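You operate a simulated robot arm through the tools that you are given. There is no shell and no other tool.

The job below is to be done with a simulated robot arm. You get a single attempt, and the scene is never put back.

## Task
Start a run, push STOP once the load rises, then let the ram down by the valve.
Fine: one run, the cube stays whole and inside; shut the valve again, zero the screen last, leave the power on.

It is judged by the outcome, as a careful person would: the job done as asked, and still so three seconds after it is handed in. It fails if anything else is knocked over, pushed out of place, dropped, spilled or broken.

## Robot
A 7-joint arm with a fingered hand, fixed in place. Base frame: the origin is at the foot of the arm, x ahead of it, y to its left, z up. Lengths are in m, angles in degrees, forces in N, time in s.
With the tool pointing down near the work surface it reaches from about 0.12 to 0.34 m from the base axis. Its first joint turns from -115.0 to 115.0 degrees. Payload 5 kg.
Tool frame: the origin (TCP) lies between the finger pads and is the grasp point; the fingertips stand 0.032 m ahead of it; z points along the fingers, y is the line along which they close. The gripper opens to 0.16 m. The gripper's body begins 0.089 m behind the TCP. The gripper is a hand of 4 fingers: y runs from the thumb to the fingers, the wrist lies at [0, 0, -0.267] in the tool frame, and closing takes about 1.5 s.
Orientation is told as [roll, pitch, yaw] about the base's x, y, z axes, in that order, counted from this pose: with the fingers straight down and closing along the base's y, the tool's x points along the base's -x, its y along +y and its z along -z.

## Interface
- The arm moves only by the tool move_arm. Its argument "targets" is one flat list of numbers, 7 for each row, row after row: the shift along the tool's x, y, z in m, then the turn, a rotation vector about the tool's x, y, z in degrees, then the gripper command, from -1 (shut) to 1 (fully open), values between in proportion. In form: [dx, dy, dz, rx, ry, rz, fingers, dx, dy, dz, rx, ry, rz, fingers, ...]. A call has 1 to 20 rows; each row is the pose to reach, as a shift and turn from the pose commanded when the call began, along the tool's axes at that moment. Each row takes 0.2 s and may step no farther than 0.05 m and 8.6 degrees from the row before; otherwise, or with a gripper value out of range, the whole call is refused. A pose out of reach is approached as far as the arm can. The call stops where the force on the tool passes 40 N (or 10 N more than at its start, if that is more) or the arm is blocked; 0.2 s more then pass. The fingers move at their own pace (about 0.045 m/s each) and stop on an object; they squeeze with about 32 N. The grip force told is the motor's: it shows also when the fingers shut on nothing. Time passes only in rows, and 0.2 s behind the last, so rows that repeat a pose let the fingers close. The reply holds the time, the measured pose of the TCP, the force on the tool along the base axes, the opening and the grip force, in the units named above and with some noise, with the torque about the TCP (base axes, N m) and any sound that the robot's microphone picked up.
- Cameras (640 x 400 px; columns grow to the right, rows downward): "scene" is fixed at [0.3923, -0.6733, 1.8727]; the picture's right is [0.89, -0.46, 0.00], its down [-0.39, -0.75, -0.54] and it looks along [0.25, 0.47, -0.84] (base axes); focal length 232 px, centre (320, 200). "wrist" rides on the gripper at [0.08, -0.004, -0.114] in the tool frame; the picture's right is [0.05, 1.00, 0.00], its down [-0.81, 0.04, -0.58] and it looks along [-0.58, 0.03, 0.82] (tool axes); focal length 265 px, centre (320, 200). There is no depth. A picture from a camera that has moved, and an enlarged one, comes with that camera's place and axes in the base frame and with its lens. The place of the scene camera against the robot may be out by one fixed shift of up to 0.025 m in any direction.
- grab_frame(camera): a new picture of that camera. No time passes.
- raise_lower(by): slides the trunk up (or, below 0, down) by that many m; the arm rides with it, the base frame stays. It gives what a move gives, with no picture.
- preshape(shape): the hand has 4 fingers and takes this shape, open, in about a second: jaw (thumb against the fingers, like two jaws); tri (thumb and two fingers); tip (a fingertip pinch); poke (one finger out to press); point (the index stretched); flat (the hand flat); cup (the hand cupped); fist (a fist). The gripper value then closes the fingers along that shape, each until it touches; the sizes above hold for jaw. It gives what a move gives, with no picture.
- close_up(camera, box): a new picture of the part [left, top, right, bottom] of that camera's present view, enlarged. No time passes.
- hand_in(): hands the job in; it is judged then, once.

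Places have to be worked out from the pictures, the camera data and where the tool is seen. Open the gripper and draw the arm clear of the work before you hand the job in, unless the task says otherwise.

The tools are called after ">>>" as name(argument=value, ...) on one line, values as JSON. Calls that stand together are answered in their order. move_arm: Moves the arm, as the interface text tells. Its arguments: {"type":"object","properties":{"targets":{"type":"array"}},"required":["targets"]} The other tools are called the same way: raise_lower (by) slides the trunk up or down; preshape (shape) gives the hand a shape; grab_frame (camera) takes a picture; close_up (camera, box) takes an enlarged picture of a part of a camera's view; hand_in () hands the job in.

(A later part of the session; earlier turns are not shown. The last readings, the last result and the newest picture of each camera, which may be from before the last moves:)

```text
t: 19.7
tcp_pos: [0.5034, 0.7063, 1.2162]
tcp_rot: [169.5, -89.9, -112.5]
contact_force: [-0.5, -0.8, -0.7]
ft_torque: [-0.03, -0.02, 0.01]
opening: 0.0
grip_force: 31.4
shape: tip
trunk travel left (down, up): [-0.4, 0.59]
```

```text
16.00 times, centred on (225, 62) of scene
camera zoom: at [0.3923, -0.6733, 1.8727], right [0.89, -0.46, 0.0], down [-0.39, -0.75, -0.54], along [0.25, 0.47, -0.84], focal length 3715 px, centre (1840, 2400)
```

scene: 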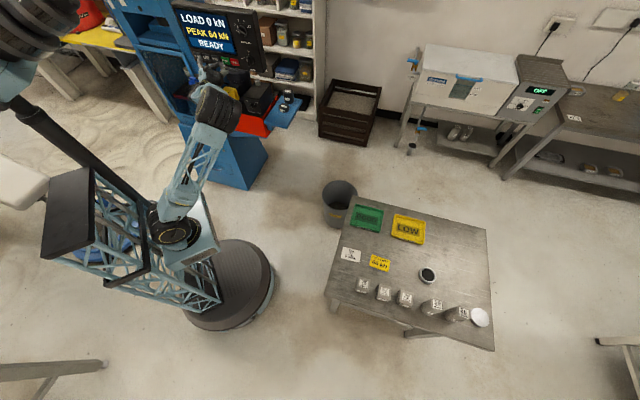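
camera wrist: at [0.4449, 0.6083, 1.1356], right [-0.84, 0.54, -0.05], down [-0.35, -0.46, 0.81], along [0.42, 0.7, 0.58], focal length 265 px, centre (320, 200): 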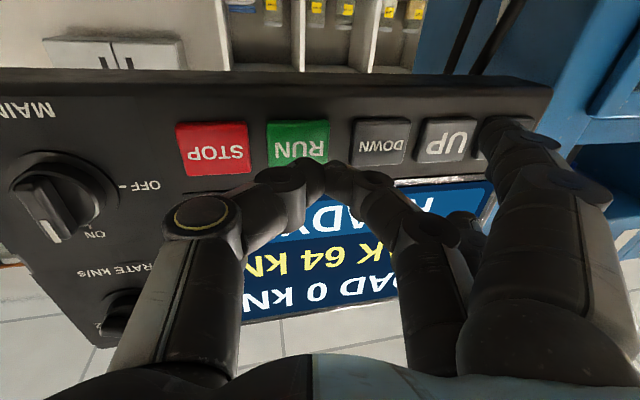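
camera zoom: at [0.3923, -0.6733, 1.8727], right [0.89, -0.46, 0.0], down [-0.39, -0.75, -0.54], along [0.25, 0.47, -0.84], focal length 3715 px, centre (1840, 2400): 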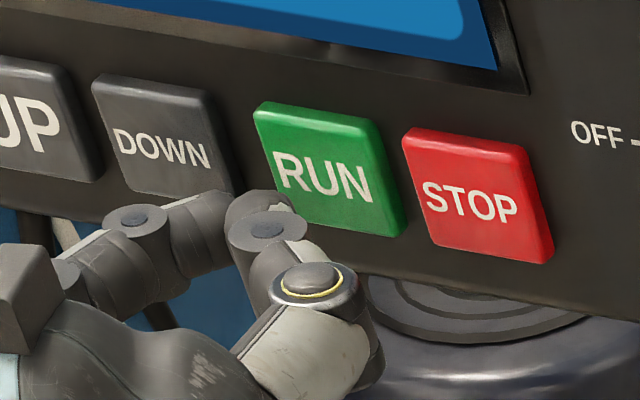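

Aim is good: RUN's centre computes to (0.547, 0.746, 1.215), about 2.5 cm straight ahead of the thumb tip along the panel normal. I press forward along the normal in small steps and read the force and screen.

>>> move_arm(targets=[0, -0.0017, 0.0099, 0, 0, 0, -1, 0, -0.0034, 0.0197, 0, 0, 0, -1, 0, -0.0039, 0.0227, 0, 0, 0, -1, 0, -0.0044, 0.0256, 0, 0, 0, -1])

>>> close_up(camera="scene", box=[165, 0, 277, 75])

>>> close_up(camera="wrist", box=[180, 80, 560, 240])

```text
t: 20.7
tcp_pos: [0.522, 0.7241, 1.2166]
tcp_rot: [-175.2, -89.8, -127.8]
contact_force: [-0.8, -0.3, -0.4]
ft_torque: [0.02, -0.01, 0.01]
opening: 0.0003
grip_force: 31.7
shape: tip
trunk travel left (down, up): [-0.4, 0.59]
```

```text
5.33 times, centred on (221, 38) of scene
camera zoom: at [0.3923, -0.6733, 1.8727], right [0.89, -0.46, 0.0], down [-0.39, -0.75, -0.54], along [0.25, 0.47, -0.84], focal length 1238 px, centre (848, 1067)
```

zoom: 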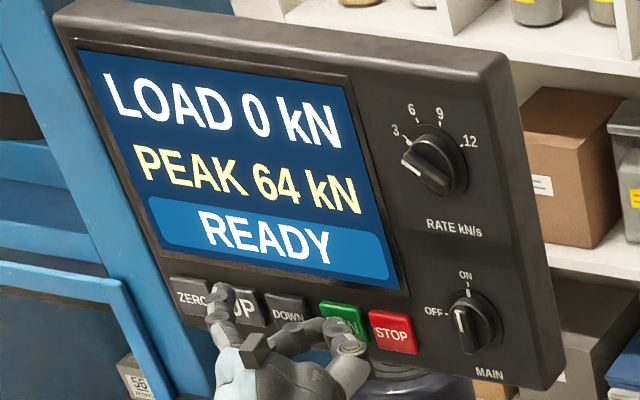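

```text
1.68 times, centred on (370, 160) of wrist
camera zoom: at [0.4627, 0.6268, 1.1359], right [-0.84, 0.54, -0.05], down [-0.35, -0.46, 0.81], along [0.42, 0.7, 0.58], focal length 447 px, centre (236, 267)
```

zoom: 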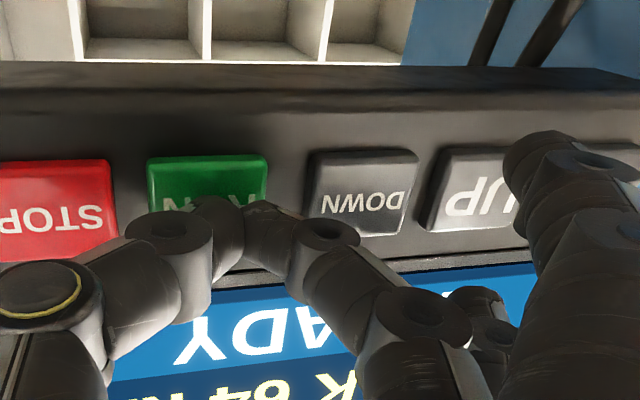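

No contact yet, still READY. I check the open fingers' clearance near UP before going the last few millimetres.

>>> close_up(camera="scene", box=[195, 48, 243, 78])

>>> close_up(camera="wrist", box=[400, 100, 560, 260])

```text
13.33 times, centred on (219, 63) of scene
camera zoom: at [0.3923, -0.6733, 1.8727], right [0.89, -0.46, 0.0], down [-0.39, -0.75, -0.54], along [0.25, 0.47, -0.84], focal length 3096 px, centre (1667, 2027)
```

zoom: 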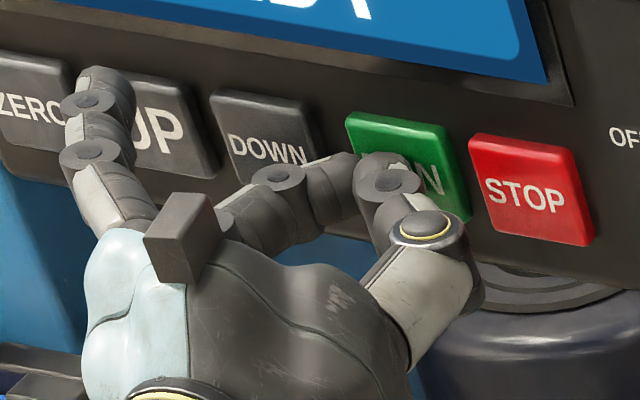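

```text
2.50 times, centred on (480, 180) of wrist
camera zoom: at [0.4627, 0.6268, 1.1359], right [-0.84, 0.54, -0.05], down [-0.35, -0.46, 0.81], along [0.42, 0.7, 0.58], focal length 664 px, centre (-80, 250)
```

zoom: 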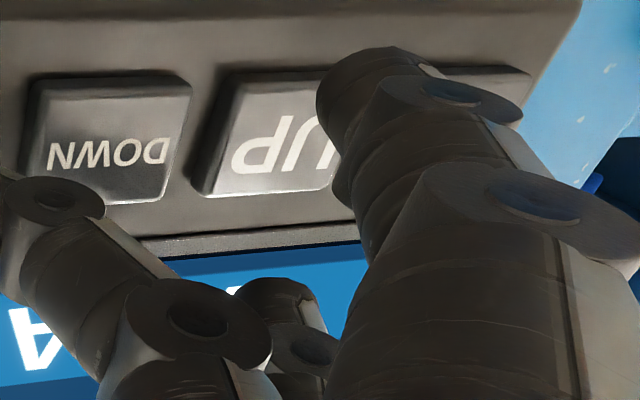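

The open fingers clear the keys by roughly 2 cm. I go on in 2 mm steps, up to 8 mm.

>>> move_arm(targets=[0, -0.0003, 0.002, 0, 0, 0, -1, 0, -0.0007, 0.004, 0, 0, 0, -1, 0, -0.001, 0.006, 0, 0, 0, -1, 0, -0.0013, 0.008, 0, 0, 0, -1])

>>> close_up(camera="scene", box=[165, 0, 277, 75])

>>> close_up(camera="wrist", box=[180, 80, 560, 240])

```text
t: 21.7
tcp_pos: [0.5264, 0.7288, 1.2156]
tcp_rot: [166.7, -89.9, -109.7]
contact_force: [-11.0, -22.6, -5.1]
ft_torque: [-0.18, 0.14, -0.31]
opening: 0.0
grip_force: 32.1
shape: tip
trunk travel left (down, up): [-0.4, 0.59]
heard: click
```

```text
5.33 times, centred on (221, 38) of scene
camera zoom: at [0.3923, -0.6733, 1.8727], right [0.89, -0.46, 0.0], down [-0.39, -0.75, -0.54], along [0.25, 0.47, -0.84], focal length 1238 px, centre (848, 1067)
```

zoom: 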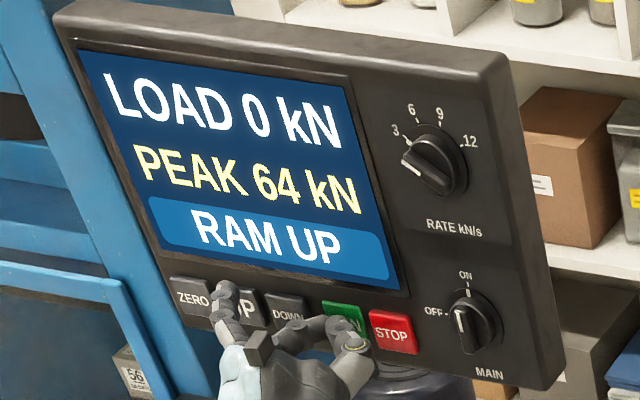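

```text
1.68 times, centred on (370, 160) of wrist
camera zoom: at [0.4674, 0.6309, 1.1352], right [-0.84, 0.54, -0.05], down [-0.35, -0.46, 0.81], along [0.42, 0.7, 0.58], focal length 447 px, centre (236, 267)
```

zoom: 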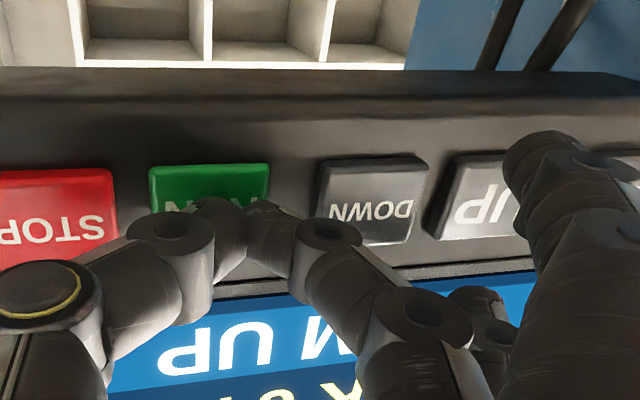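

A click was heard and the status shows RAM UP, so the run has started. I back off 2 cm and slide right to stand in front of STOP.

>>> move_arm(targets=[0, 0.0017, -0.0099, 0, 0, 0, -1, 0, 0.0034, -0.0197, 0, 0, 0, -1, 0, -0.0244, -0.0245, 0, 0, 0, -1, 0, -0.0522, -0.0293, 0, 0, 0, -1])

>>> close_up(camera="scene", box=[165, 0, 277, 75])

>>> grab_frame(camera="wrist")

```text
t: 22.7
tcp_pos: [0.5538, 0.6769, 1.217]
tcp_rot: [158.0, -89.9, -101.1]
contact_force: [-0.6, -0.2, -0.5]
ft_torque: [-0.02, 0.01, 0.01]
opening: 0.0
grip_force: 31.9
shape: tip
trunk travel left (down, up): [-0.4, 0.59]
```

```text
5.33 times, centred on (221, 38) of scene
camera zoom: at [0.3923, -0.6733, 1.8727], right [0.89, -0.46, 0.0], down [-0.39, -0.75, -0.54], along [0.25, 0.47, -0.84], focal length 1238 px, centre (848, 1067)
```

zoom: 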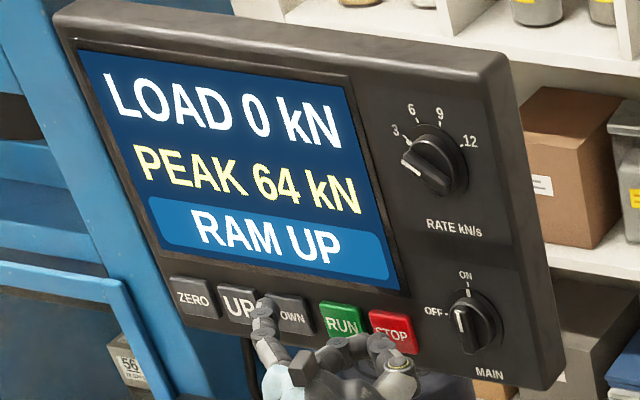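

```text
taken
camera wrist: at [0.4946, 0.5777, 1.1356], right [-0.84, 0.54, -0.05], down [-0.35, -0.46, 0.81], along [0.42, 0.7, 0.58], focal length 265 px, centre (320, 200)
```

wrist: 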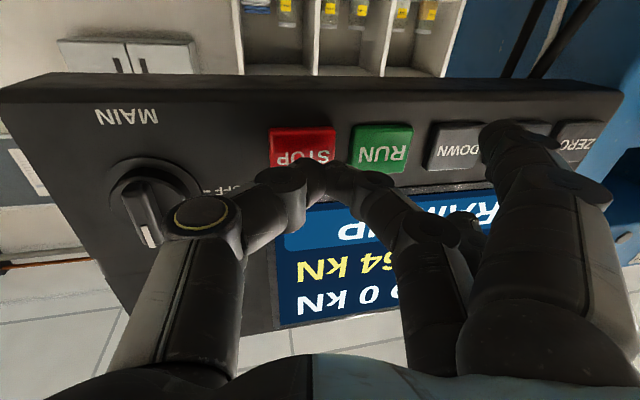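

The ram is still rising at 0 kN, and the thumb tip is centred about 1.3 cm in front of STOP. I wait in short steps and watch the screen.

>>> move_arm(targets=[0, 0, 0, 0, 0, 0, -1, 0, 0, 0, 0, 0, 0, -1, 0, 0, 0, 0, 0, 0, -1, 0, 0, 0, 0, 0, 0, -1])

>>> close_up(camera="scene", box=[165, 0, 277, 75])

>>> close_up(camera="wrist", box=[80, 80, 400, 280])

```text
t: 23.7
tcp_pos: [0.5526, 0.6762, 1.2158]
tcp_rot: [166.9, -89.8, -109.9]
contact_force: [0.2, 0.4, -0.2]
ft_torque: [0.02, -0.02, -0.03]
opening: 0.0
grip_force: 31.5
shape: tip
trunk travel left (down, up): [-0.4, 0.59]
```

```text
5.33 times, centred on (221, 38) of scene
camera zoom: at [0.3923, -0.6733, 1.8727], right [0.89, -0.46, 0.0], down [-0.39, -0.75, -0.54], along [0.25, 0.47, -0.84], focal length 1238 px, centre (848, 1067)
```

zoom: 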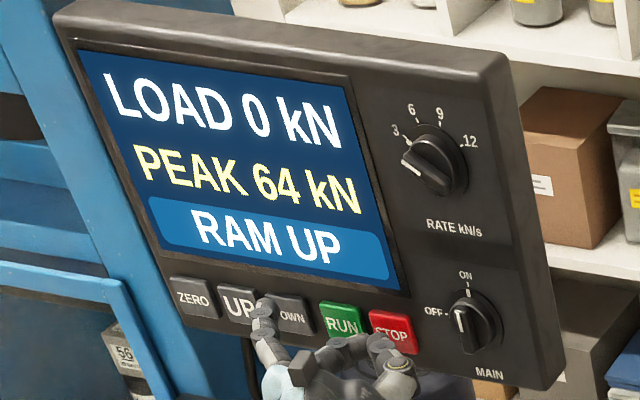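

```text
2.00 times, centred on (240, 180) of wrist
camera zoom: at [0.4943, 0.578, 1.1354], right [-0.84, 0.54, -0.05], down [-0.35, -0.46, 0.81], along [0.42, 0.7, 0.58], focal length 531 px, centre (480, 240)
```

zoom: 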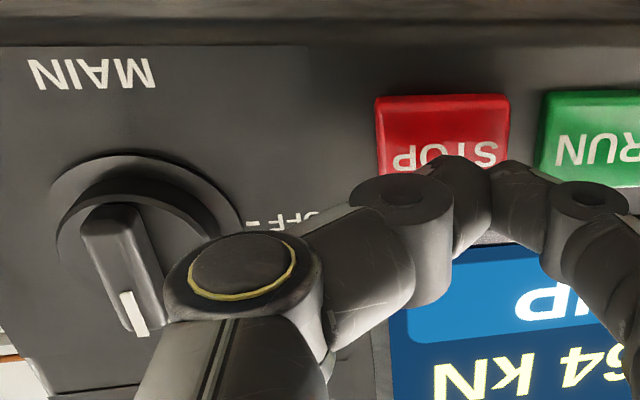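

Still RAM UP, cube rising. I keep waiting.

>>> move_arm(targets=[0, 0, 0, 0, 0, 0, -1, 0, 0, 0, 0, 0, 0, -1, 0, 0, 0, 0, 0, 0, -1, 0, 0, 0, 0, 0, 0, -1, 0, 0, 0, 0, 0, 0, -1, 0, 0, 0, 0, 0, 0, -1, 0, 0, 0, 0, 0, 0, -1])

>>> close_up(camera="scene", box=[130, 0, 258, 80])

```text
t: 25.3
tcp_pos: [0.5535, 0.677, 1.2161]
tcp_rot: [165.2, -90.0, -108.2]
contact_force: [-0.2, 0.1, -0.9]
ft_torque: [0.02, -0.02, -0.02]
opening: 0.0
grip_force: 31.9
shape: tip
trunk travel left (down, up): [-0.4, 0.59]
```

```text
5.00 times, centred on (194, 40) of scene
camera zoom: at [0.3923, -0.6733, 1.8727], right [0.89, -0.46, 0.0], down [-0.39, -0.75, -0.54], along [0.25, 0.47, -0.84], focal length 1161 px, centre (950, 1000)
```

zoom: 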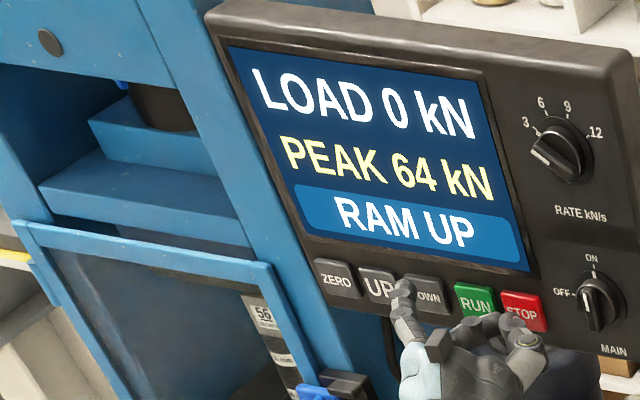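

The cube keeps rising steadily with the load still at 0. I wait again, about 1.6 s.

>>> move_arm(targets=[0, 0, 0, 0, 0, 0, -1, 0, 0, 0, 0, 0, 0, -1, 0, 0, 0, 0, 0, 0, -1, 0, 0, 0, 0, 0, 0, -1, 0, 0, 0, 0, 0, 0, -1, 0, 0, 0, 0, 0, 0, -1, 0, 0, 0, 0, 0, 0, -1])

>>> close_up(camera="scene", box=[130, 0, 258, 80])

```text
t: 26.9
tcp_pos: [0.5524, 0.6758, 1.2148]
tcp_rot: [165.1, -89.9, -108.2]
contact_force: [-0.1, -0.7, -0.9]
ft_torque: [0.01, -0.01, 0.02]
opening: 0.0
grip_force: 32.0
shape: tip
trunk travel left (down, up): [-0.4, 0.59]
```

```text
5.00 times, centred on (194, 40) of scene
camera zoom: at [0.3923, -0.6733, 1.8727], right [0.89, -0.46, 0.0], down [-0.39, -0.75, -0.54], along [0.25, 0.47, -0.84], focal length 1161 px, centre (950, 1000)
```

zoom: 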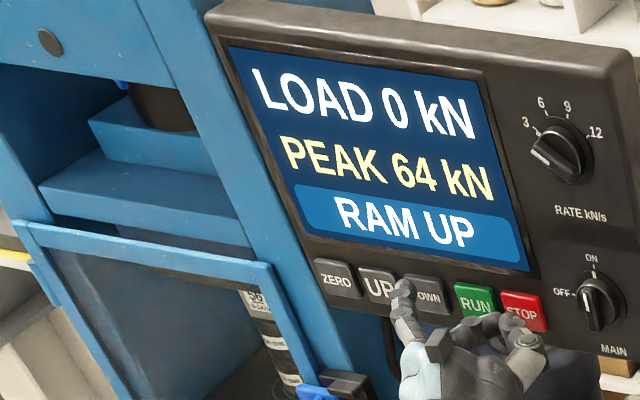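

Still RAM UP with the cube going behind the door's top rail. I keep waiting in the same step.

>>> move_arm(targets=[0, 0, 0, 0, 0, 0, -1, 0, 0, 0, 0, 0, 0, -1, 0, 0, 0, 0, 0, 0, -1, 0, 0, 0, 0, 0, 0, -1, 0, 0, 0, 0, 0, 0, -1, 0, 0, 0, 0, 0, 0, -1])

>>> close_up(camera="scene", box=[130, 0, 258, 80])

```text
t: 28.3
tcp_pos: [0.5532, 0.677, 1.2153]
tcp_rot: [164.6, -89.9, -107.5]
contact_force: [1.3, -0.4, -0.7]
ft_torque: [0.01, 0.04, 0.02]
opening: 0.0
grip_force: 32.7
shape: tip
trunk travel left (down, up): [-0.4, 0.59]
```

```text
5.00 times, centred on (194, 40) of scene
camera zoom: at [0.3923, -0.6733, 1.8727], right [0.89, -0.46, 0.0], down [-0.39, -0.75, -0.54], along [0.25, 0.47, -0.84], focal length 1161 px, centre (950, 1000)
```

zoom: 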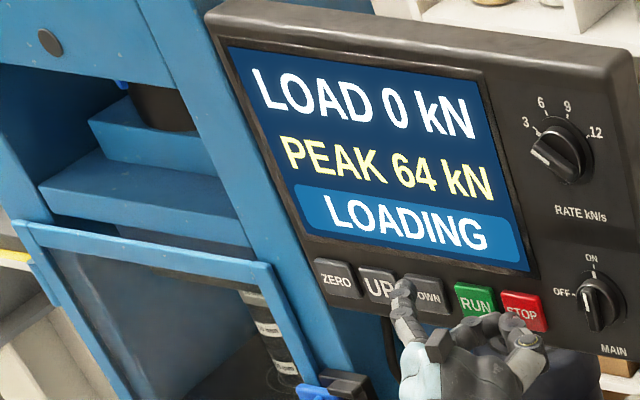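

Status is now LOADING, still 0 kN. I advance 5 mm (still about 8 mm off STOP) while a second passes, then read the load.

>>> move_arm(targets=[0, -0.0004, 0.0025, 0, 0, 0, -1, 0, -0.0008, 0.005, 0, 0, 0, -1, 0, -0.0008, 0.005, 0, 0, 0, -1, 0, -0.0008, 0.005, 0, 0, 0, -1])

>>> close_up(camera="scene", box=[130, 0, 258, 80])

```text
t: 29.3
tcp_pos: [0.5571, 0.6825, 1.2164]
tcp_rot: [162.3, -89.9, -105.3]
contact_force: [-0.6, -0.5, 0.8]
ft_torque: [0.01, -0.01, -0.01]
opening: 0.0003
grip_force: 31.9
shape: tip
trunk travel left (down, up): [-0.4, 0.59]
```

```text
5.00 times, centred on (194, 40) of scene
camera zoom: at [0.3923, -0.6733, 1.8727], right [0.89, -0.46, 0.0], down [-0.39, -0.75, -0.54], along [0.25, 0.47, -0.84], focal length 1161 px, centre (950, 1000)
```

zoom: 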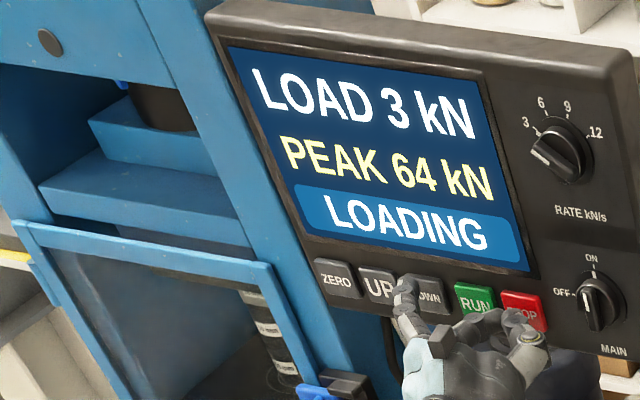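

Load has risen to 3 kN: time to press STOP. I push forward along the normal, about 15–16 mm, as with RUN.

>>> move_arm(targets=[0, -0.001, 0.006, 0, 0, 0, -1, 0, -0.0018, 0.0105, 0, 0, 0, -1, 0, -0.0022, 0.013, 0, 0, 0, -1, 0, -0.0026, 0.0153, 0, 0, 0, -1])

>>> close_up(camera="scene", box=[130, 0, 258, 80])

```text
t: 30.3
tcp_pos: [0.5668, 0.6906, 1.2186]
tcp_rot: [166.8, -89.9, -109.8]
contact_force: [-18.3, -27.7, -10.0]
ft_torque: [-0.42, 0.38, -0.17]
opening: 0.0001
grip_force: 31.9
shape: tip
trunk travel left (down, up): [-0.4, 0.59]
heard: click
```

```text
5.00 times, centred on (194, 40) of scene
camera zoom: at [0.3923, -0.6733, 1.8727], right [0.89, -0.46, 0.0], down [-0.39, -0.75, -0.54], along [0.25, 0.47, -0.84], focal length 1161 px, centre (950, 1000)
```

zoom: 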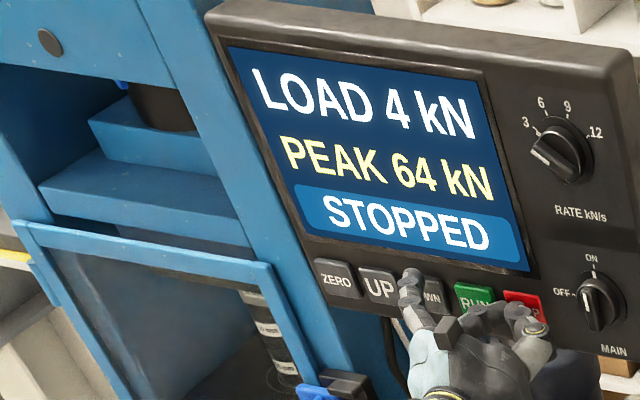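

STOP clicked and the screen shows STOPPED at 4 kN. I back straight off the key by 10 cm before going to the valve.

>>> move_arm(targets=[0, 0.0042, -0.0246, 0, 0, 0, -1, 0, 0.0093, -0.0542, 0, 0, 0, -1, 0, 0.0143, -0.0838, 0, 0, 0, -1, 0, 0.0202, -0.1183, 0, 0, 0, -1])

>>> grab_frame(camera="scene")

>>> close_up(camera="scene", box=[130, 0, 290, 100])

```text
t: 31.3
tcp_pos: [0.4871, 0.605, 1.218]
tcp_rot: [167.5, -89.9, -110.5]
contact_force: [-0.2, 0.0, 0.0]
ft_torque: [-0.02, 0.02, 0.01]
opening: 0.0002
grip_force: 32.0
shape: tip
trunk travel left (down, up): [-0.4, 0.59]
```

```text
taken
```

scene: 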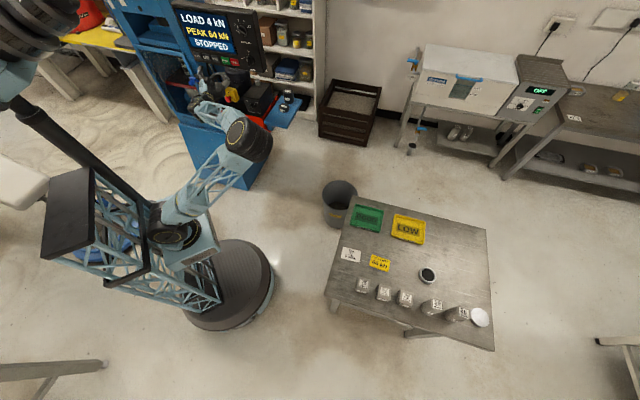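

```text
4.00 times, centred on (210, 50) of scene
camera zoom: at [0.3923, -0.6733, 1.8727], right [0.89, -0.46, 0.0], down [-0.39, -0.75, -0.54], along [0.25, 0.47, -0.84], focal length 929 px, centre (760, 800)
```

zoom: 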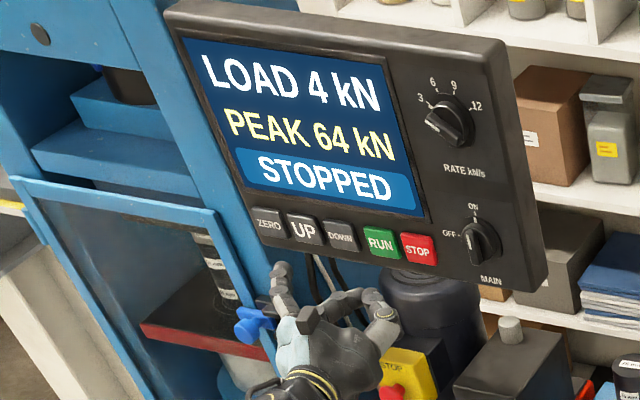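

Clear of the panel. I lower the trunk 0.29 m to the valve's height, with the fingertips about 14 cm short of the pump unit.

>>> raise_lower(by=-0.29)

>>> grab_frame(camera="wrist")

>>> close_up(camera="scene", box=[150, 0, 310, 130])

```text
t: 34.2
tcp_pos: [0.4871, 0.6045, 0.9276]
tcp_rot: [164.6, -89.9, -107.5]
contact_force: [0.8, 0.8, 0.1]
ft_torque: [0.03, 0.0, 0.0]
opening: 0.0001
grip_force: 31.8
shape: tip
trunk travel left (down, up): [-0.11, 0.88]
```

```text
taken
camera wrist: at [0.4271, 0.5072, 0.8465], right [-0.84, 0.54, -0.05], down [-0.35, -0.46, 0.81], along [0.42, 0.7, 0.58], focal length 265 px, centre (320, 200)
```

wrist: 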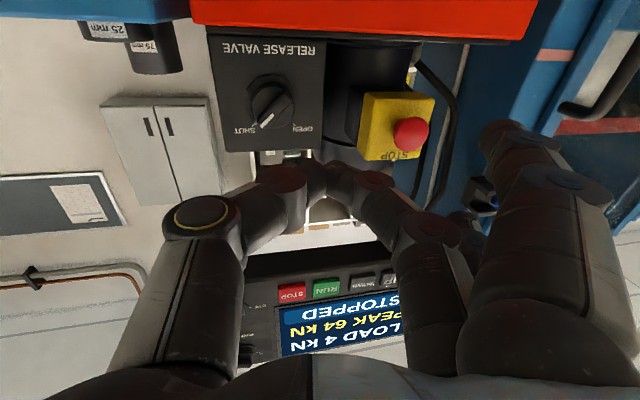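

```text
3.08 times, centred on (230, 65) of scene
camera zoom: at [0.3923, -0.6733, 1.8727], right [0.89, -0.46, 0.0], down [-0.39, -0.75, -0.54], along [0.25, 0.47, -0.84], focal length 714 px, centre (597, 615)
```

zoom: 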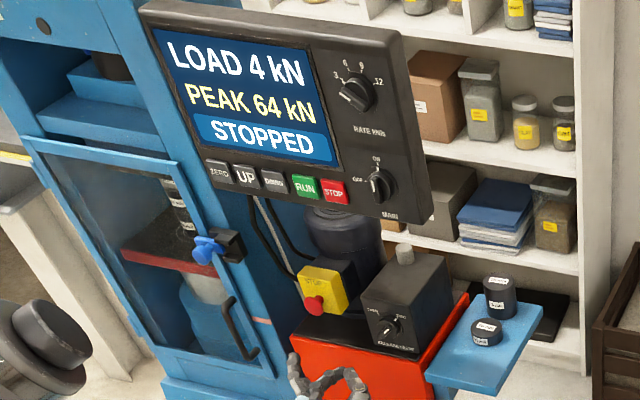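

The valve knob is in the wrist view. I enlarge it to locate the knob and bar, from both cameras.

>>> close_up(camera="wrist", box=[190, 0, 350, 160])

>>> close_up(camera="scene", box=[216, 80, 280, 120])

>>> close_up(camera="wrist", box=[160, 0, 480, 200])

```text
2.50 times, centred on (270, 80) of wrist
camera zoom: at [0.4271, 0.5072, 0.8465], right [-0.84, 0.54, -0.05], down [-0.35, -0.46, 0.81], along [0.42, 0.7, 0.58], focal length 664 px, centre (445, 500)
```

zoom: 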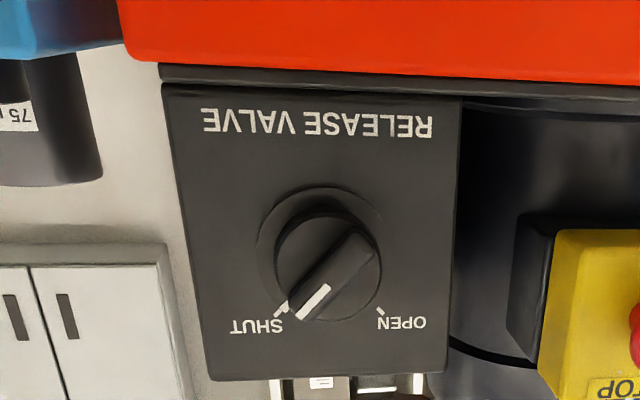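

```text
10.00 times, centred on (248, 100) of scene
camera zoom: at [0.3923, -0.6733, 1.8727], right [0.89, -0.46, 0.0], down [-0.39, -0.75, -0.54], along [0.25, 0.47, -0.84], focal length 2322 px, centre (1040, 1200)
```

zoom: 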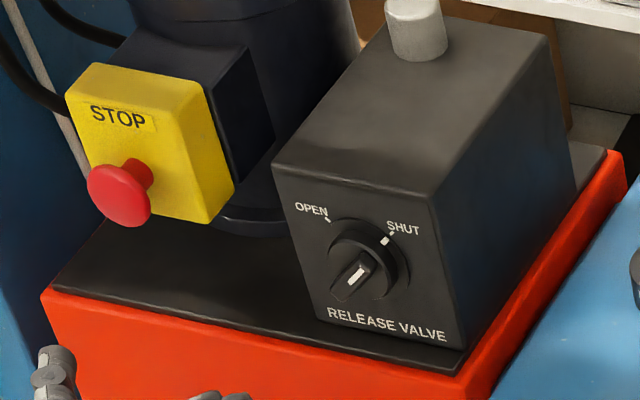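

```text
2.00 times, centred on (320, 100) of wrist
camera zoom: at [0.4271, 0.5072, 0.8465], right [-0.84, 0.54, -0.05], down [-0.35, -0.46, 0.81], along [0.42, 0.7, 0.58], focal length 531 px, centre (320, 400)
```

zoom: 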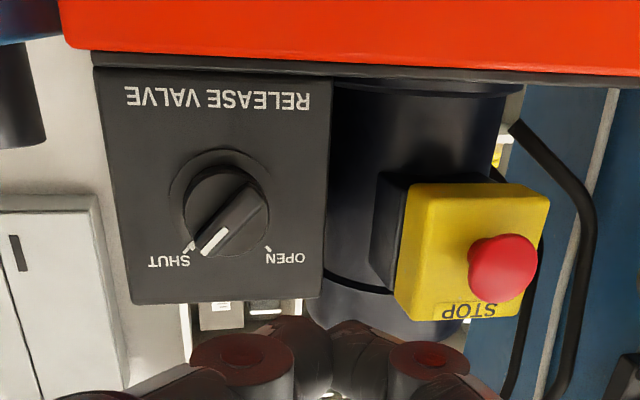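

I take a tighter view of the knob to pin down its centre and how far the bar stands out.

>>> close_up(camera="wrist", box=[240, 65, 304, 135])

>>> close_up(camera="scene", box=[244, 98, 264, 112])

```text
5.71 times, centred on (272, 100) of wrist
camera zoom: at [0.4271, 0.5072, 0.8465], right [-0.84, 0.54, -0.05], down [-0.35, -0.46, 0.81], along [0.42, 0.7, 0.58], focal length 1517 px, centre (594, 771)
```

zoom: 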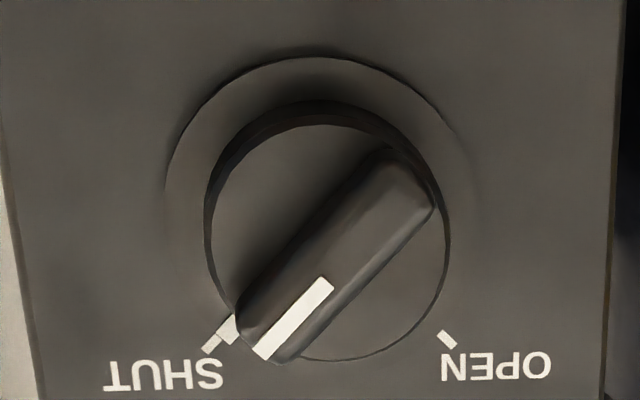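

```text
16.00 times, centred on (254, 105) of scene
camera zoom: at [0.3923, -0.6733, 1.8727], right [0.89, -0.46, 0.0], down [-0.39, -0.75, -0.54], along [0.25, 0.47, -0.84], focal length 3715 px, centre (1376, 1720)
```

zoom: 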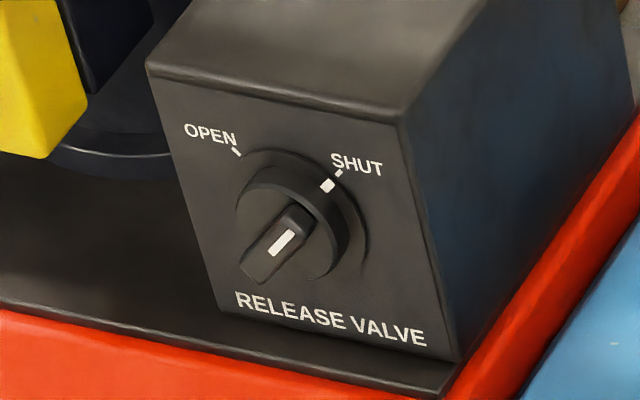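

The knob disc centre works out at about (0.618, 0.719, 0.931), with the bar standing roughly 13 mm proud and pointing to SHUT. I square the hand to the panel (yaw back 9.7°) here, well clear of the unit.

>>> move_arm(targets=[0, 0, 0, 3.2, 0, 0, -1, 0, 0, 0, 6.5, 0, 0, -1, 0, 0, 0, 9.7, 0, 0, -1, 0, 0, 0, 9.7, 0, 0, -1])

>>> grab_frame(camera="scene")

>>> grab_frame(camera="wrist")

```text
t: 35.2
tcp_pos: [0.4862, 0.6071, 0.9262]
tcp_rot: [145.1, -89.9, -97.8]
contact_force: [-0.1, 0.6, 0.2]
ft_torque: [0.0, 0.03, 0.02]
opening: 0.0
grip_force: 31.9
shape: tip
trunk travel left (down, up): [-0.11, 0.88]
```

```text
taken
```

scene: 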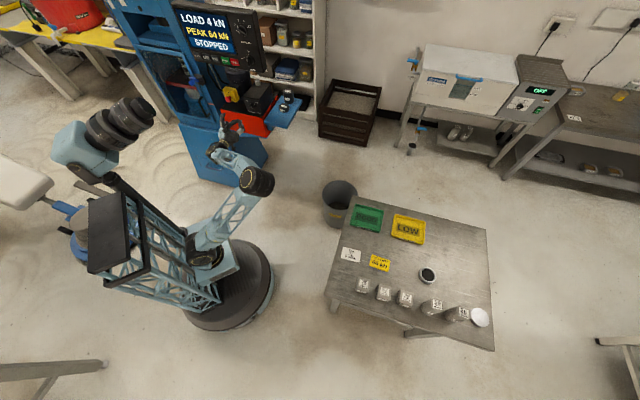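

```text
taken
camera wrist: at [0.4119, 0.5187, 0.8462], right [-0.73, 0.68, -0.05], down [-0.42, -0.4, 0.81], along [0.53, 0.62, 0.58], focal length 265 px, centre (320, 200)
```

wrist: 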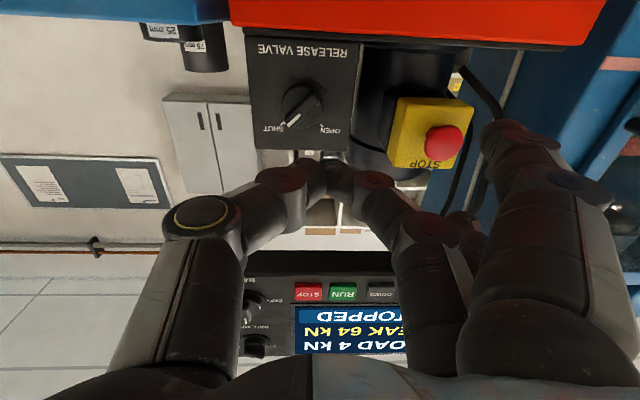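

Squared up (tool azimuth 47°). I now roll the hand 40° clockwise so the fingers will close across the bar, and open the pinch to about 5 cm.

>>> move_arm(targets=[0, 0, 0, 0, 0, 8, -0.35, 0, 0, 0, 0, 0, 16, -0.35, 0, 0, 0, 0, 0, 24, -0.35, 0, 0, 0, 0, 0, 32, -0.35, 0, 0, 0, 0, 0, 40, -0.35, 0, 0, 0, 0, 0, 40, -0.35])

>>> grab_frame(camera="scene")

>>> grab_frame(camera="wrist")

```text
t: 36.6
tcp_pos: [0.4861, 0.6052, 0.9272]
tcp_rot: [90.1, -49.9, -42.8]
contact_force: [0.4, 0.1, 0.3]
ft_torque: [-0.02, 0.0, 0.02]
opening: 0.0514
grip_force: 0.1
shape: tip
trunk travel left (down, up): [-0.11, 0.88]
```

```text
taken
```

scene: 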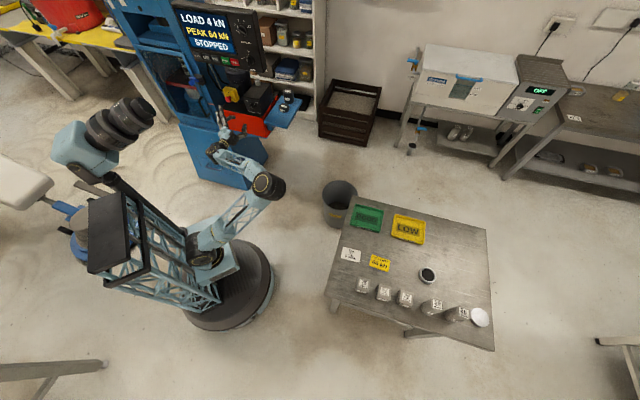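

```text
taken
camera wrist: at [0.3725, 0.5537, 0.8626], right [-0.59, 0.54, 0.6], down [-0.03, -0.76, 0.65], along [0.81, 0.36, 0.46], focal length 265 px, centre (320, 200)
```

wrist: 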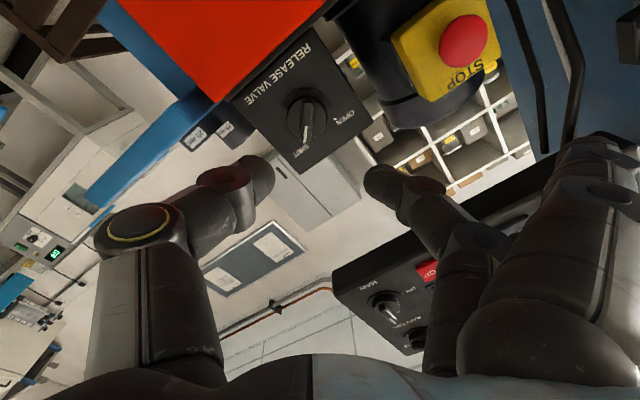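

The bar now appears nearly vertical between the opened thumb and middle finger, as wanted. I zoom in to measure its residual angle and centre.

>>> close_up(camera="wrist", box=[260, 70, 356, 150])

>>> close_up(camera="scene", box=[200, 70, 280, 160])

```text
5.00 times, centred on (308, 110) of wrist
camera zoom: at [0.3725, 0.5537, 0.8626], right [-0.59, 0.54, 0.6], down [-0.03, -0.76, 0.65], along [0.81, 0.36, 0.46], focal length 1327 px, centre (380, 650)
```

zoom: 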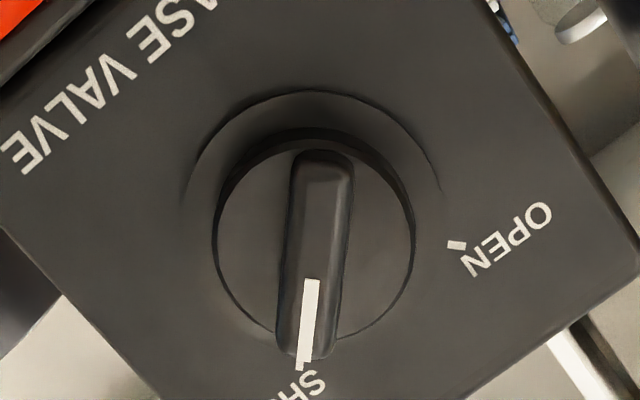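

```text
4.44 times, centred on (240, 115) of scene
camera zoom: at [0.3923, -0.6733, 1.8727], right [0.89, -0.46, 0.0], down [-0.39, -0.75, -0.54], along [0.25, 0.47, -0.84], focal length 1032 px, centre (676, 578)
```

zoom: 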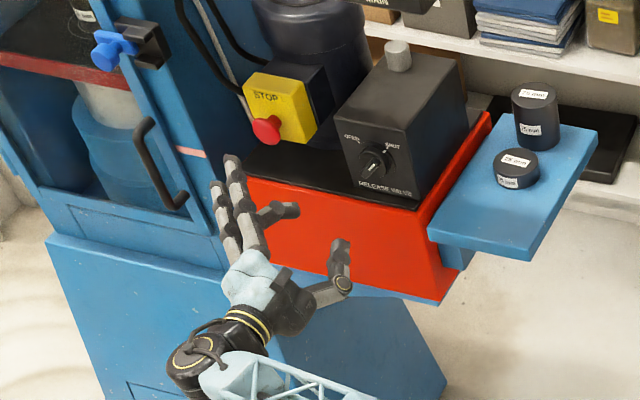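

The bar is within ~2° of the hand's pinch plane, with the knob axis at about tool (−0.0155, −0.0126) and the bar front 0.16 m ahead. I centre on it and approach to about 3 cm short.

>>> move_arm(targets=[-0.0155, -0.0126, 0.0, 0, 0, 0, -0.35, -0.0155, -0.0126, 0.035, 0, 0, 0, -0.35, -0.0155, -0.0126, 0.07, 0, 0, 0, -0.35, -0.0155, -0.0126, 0.1, 0, 0, 0, -0.35, -0.0155, -0.0126, 0.1, 0, 0, 0, -0.35])

>>> grab_frame(camera="wrist")

>>> close_up(camera="scene", box=[210, 75, 274, 125])

>>> close_up(camera="wrist", box=[220, 70, 420, 220])

```text
t: 37.9
tcp_pos: [0.5692, 0.6662, 0.9337]
tcp_rot: [90.1, -50.0, -42.7]
contact_force: [0.3, 0.6, 0.1]
ft_torque: [-0.03, -0.03, -0.02]
opening: 0.0518
grip_force: 0.0
shape: tip
trunk travel left (down, up): [-0.11, 0.88]
```

```text
taken
camera wrist: at [0.4557, 0.6148, 0.8697], right [-0.59, 0.54, 0.6], down [-0.03, -0.76, 0.65], along [0.81, 0.36, 0.46], focal length 265 px, centre (320, 200)
```

wrist: 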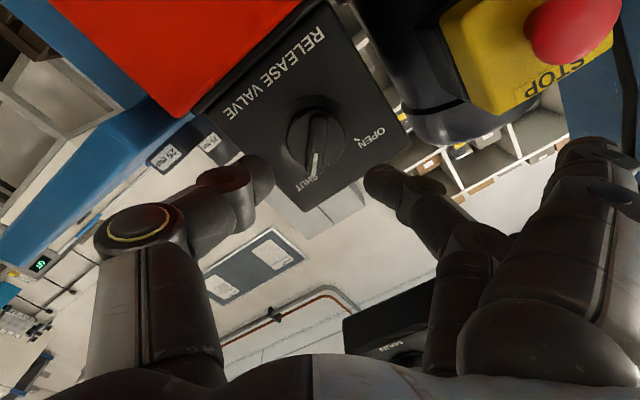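

```text
8.00 times, centred on (242, 100) of scene
camera zoom: at [0.3923, -0.6733, 1.8727], right [0.89, -0.46, 0.0], down [-0.39, -0.75, -0.54], along [0.25, 0.47, -0.84], focal length 1857 px, centre (944, 1000)
```

zoom: 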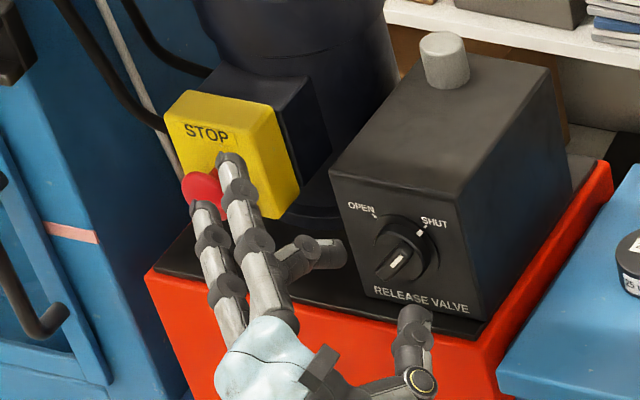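

```text
2.67 times, centred on (320, 145) of wrist
camera zoom: at [0.4557, 0.6148, 0.8697], right [-0.59, 0.54, 0.6], down [-0.03, -0.76, 0.65], along [0.81, 0.36, 0.46], focal length 708 px, centre (320, 347)
```

zoom: 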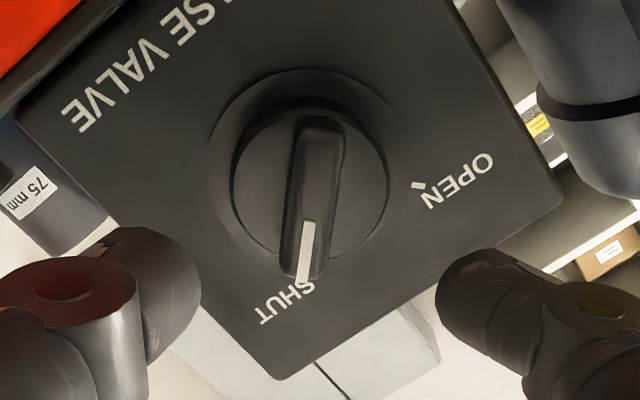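

Alignment looks good: bar between the tips, e-stop at least 3 cm from the open fingers. I move the last 3.5 cm so the tips straddle the bar just short of the disc.

>>> move_arm(targets=[0.003, -0.0015, 0.012, 0, 0, 0, -0.35, 0.003, -0.0015, 0.023, 0, 0, 0, -0.35, 0.003, -0.0015, 0.03, 0, 0, 0, -0.35, 0.003, -0.0015, 0.034, 0, 0, 0, -0.35])

>>> grab_frame(camera="wrist")

>>> close_up(camera="scene", box=[210, 75, 274, 125])

>>> close_up(camera="wrist", box=[220, 90, 420, 240])

```text
t: 38.9
tcp_pos: [0.592, 0.6901, 0.9279]
tcp_rot: [90.1, -49.9, -42.6]
contact_force: [1.4, 0.7, -0.7]
ft_torque: [-0.01, -0.02, 0.0]
opening: 0.0517
grip_force: 0.1
shape: tip
trunk travel left (down, up): [-0.11, 0.88]
```

```text
taken
camera wrist: at [0.4778, 0.6391, 0.8647], right [-0.59, 0.54, 0.6], down [-0.03, -0.76, 0.65], along [0.81, 0.36, 0.46], focal length 265 px, centre (320, 200)
```

wrist: 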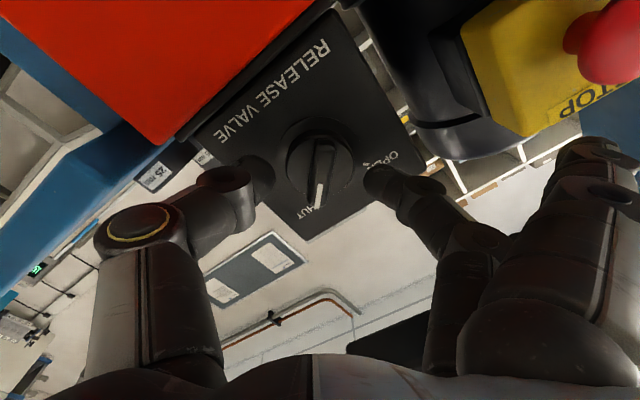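

```text
8.00 times, centred on (242, 100) of scene
camera zoom: at [0.3923, -0.6733, 1.8727], right [0.89, -0.46, 0.0], down [-0.39, -0.75, -0.54], along [0.25, 0.47, -0.84], focal length 1857 px, centre (944, 1000)
```

zoom: 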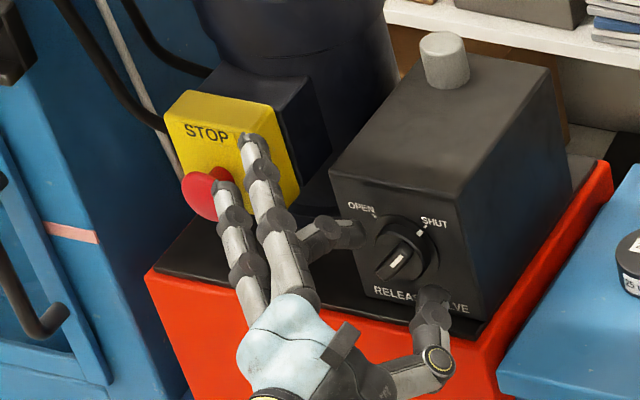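

```text
2.67 times, centred on (320, 165) of wrist
camera zoom: at [0.4778, 0.6391, 0.8647], right [-0.59, 0.54, 0.6], down [-0.03, -0.76, 0.65], along [0.81, 0.36, 0.46], focal length 708 px, centre (320, 293)
```

zoom: 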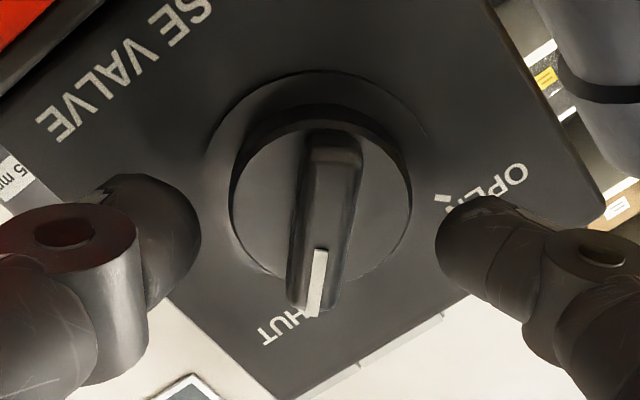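

The bar is centred between the tips. I advance 4 mm for a fuller bite and close the pinch on the bar.

>>> move_arm(targets=[0, 0, 0.004, 0, 0, 0, -0.35, 0, 0, 0.004, 0, 0, 0, -1, 0, 0, 0.004, 0, 0, 0, -1, 0, 0, 0.004, 0, 0, 0, -1, 0, 0, 0.004, 0, 0, 0, -1, 0, 0, 0.004, 0, 0, 0, -1])

>>> close_up(camera="wrist", box=[220, 90, 420, 240])

>>> close_up(camera="scene", box=[210, 75, 274, 125])

```text
t: 40.2
tcp_pos: [0.5913, 0.6927, 0.9303]
tcp_rot: [90.3, -50.0, -42.7]
contact_force: [-8.8, -5.6, 3.6]
ft_torque: [0.07, -0.05, 0.09]
opening: 0.0219
grip_force: 31.8
shape: tip
trunk travel left (down, up): [-0.11, 0.88]
```

```text
2.67 times, centred on (320, 165) of wrist
camera zoom: at [0.4791, 0.6415, 0.8648], right [-0.59, 0.54, 0.6], down [-0.03, -0.76, 0.65], along [0.81, 0.36, 0.46], focal length 708 px, centre (320, 293)
```

zoom: 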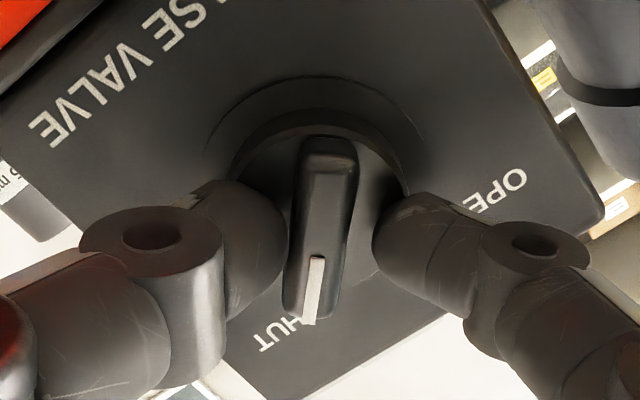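

```text
8.00 times, centred on (242, 100) of scene
camera zoom: at [0.3923, -0.6733, 1.8727], right [0.89, -0.46, 0.0], down [-0.39, -0.75, -0.54], along [0.25, 0.47, -0.84], focal length 1857 px, centre (944, 1000)
```

zoom: 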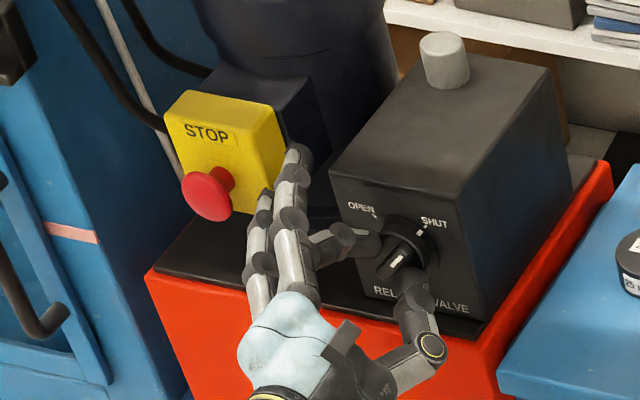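

The tips are pressing on the disc face (about 10 N back along the normal) and stopped at 2.2 cm. I back off about 4 mm while still closing so they can slide in onto the bar.

>>> move_arm(targets=[0, 0, -0.002, 0, 0, 0, -1, 0, 0, -0.004, 0, 0, 0, -1, 0, 0, -0.004, 0, 0, 0, -1, 0, 0, -0.004, 0, 0, 0, -1])

>>> close_up(camera="wrist", box=[220, 90, 420, 240])

```text
t: 41.2
tcp_pos: [0.591, 0.6905, 0.9269]
tcp_rot: [90.1, -50.0, -42.9]
contact_force: [6.4, 8.0, 7.5]
ft_torque: [0.16, -0.09, -0.04]
opening: 0.0186
grip_force: 31.7
shape: tip
trunk travel left (down, up): [-0.11, 0.88]
```

```text
2.67 times, centred on (320, 165) of wrist
camera zoom: at [0.4782, 0.6393, 0.863], right [-0.59, 0.54, 0.6], down [-0.03, -0.76, 0.65], along [0.81, 0.36, 0.46], focal length 708 px, centre (320, 293)
```

zoom: 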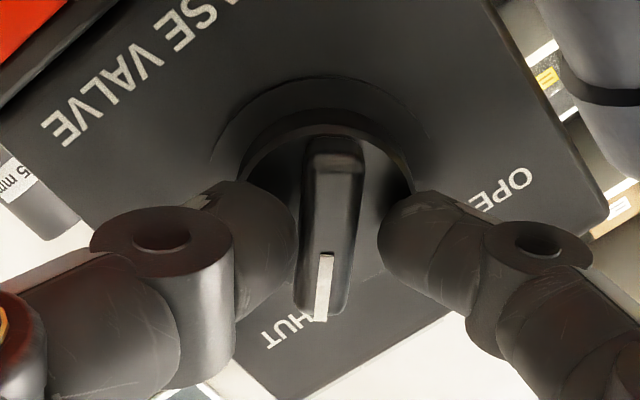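

Opening dropped to 1.9 cm and the bar now resists being pulled, so it is gripped. I start turning counter-clockwise, first 24°, and check that the bar follows.

>>> move_arm(targets=[-0.0003, 0, 0.0015, 0, 0, -8, -1, -0.0006, 0.0001, 0.0015, 0, 0, -16, -1, -0.0008, 0.0002, 0.0015, 0, 0, -24, -1])

>>> close_up(camera="wrist", box=[220, 90, 420, 240])

>>> close_up(camera="scene", box=[130, 0, 290, 130])

```text
t: 42.0
tcp_pos: [0.591, 0.6912, 0.9274]
tcp_rot: [90.2, -74.1, -42.8]
contact_force: [-10.5, -11.4, -0.7]
ft_torque: [-0.01, 0.01, -0.04]
opening: 0.0192
grip_force: 31.4
shape: tip
trunk travel left (down, up): [-0.11, 0.88]
```

```text
2.67 times, centred on (320, 165) of wrist
camera zoom: at [0.5005, 0.6196, 0.8494], right [-0.72, 0.66, 0.22], down [-0.26, -0.55, 0.79], along [0.65, 0.51, 0.56], focal length 708 px, centre (320, 293)
```

zoom: 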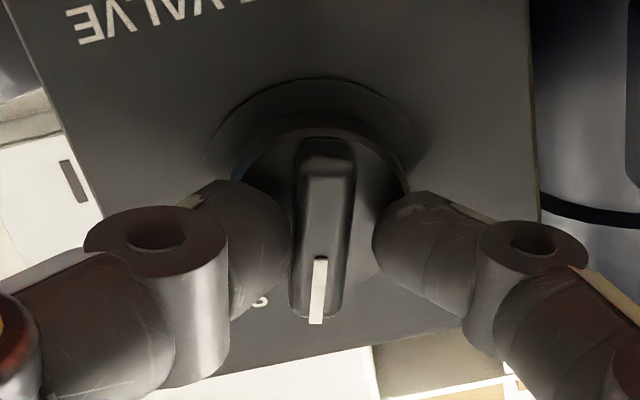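

```text
3.08 times, centred on (210, 65) of scene
camera zoom: at [0.3923, -0.6733, 1.8727], right [0.89, -0.46, 0.0], down [-0.39, -0.75, -0.54], along [0.25, 0.47, -0.84], focal length 714 px, centre (658, 615)
```

zoom: 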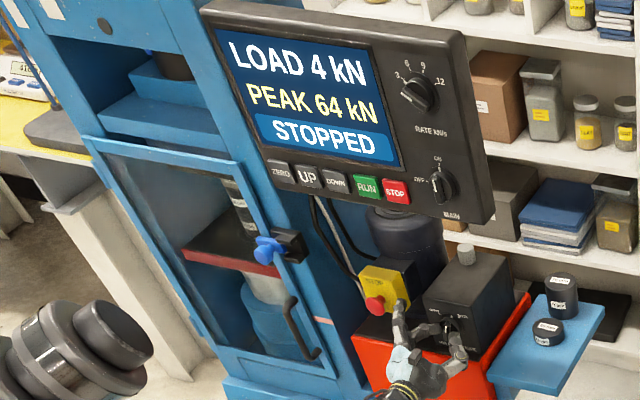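

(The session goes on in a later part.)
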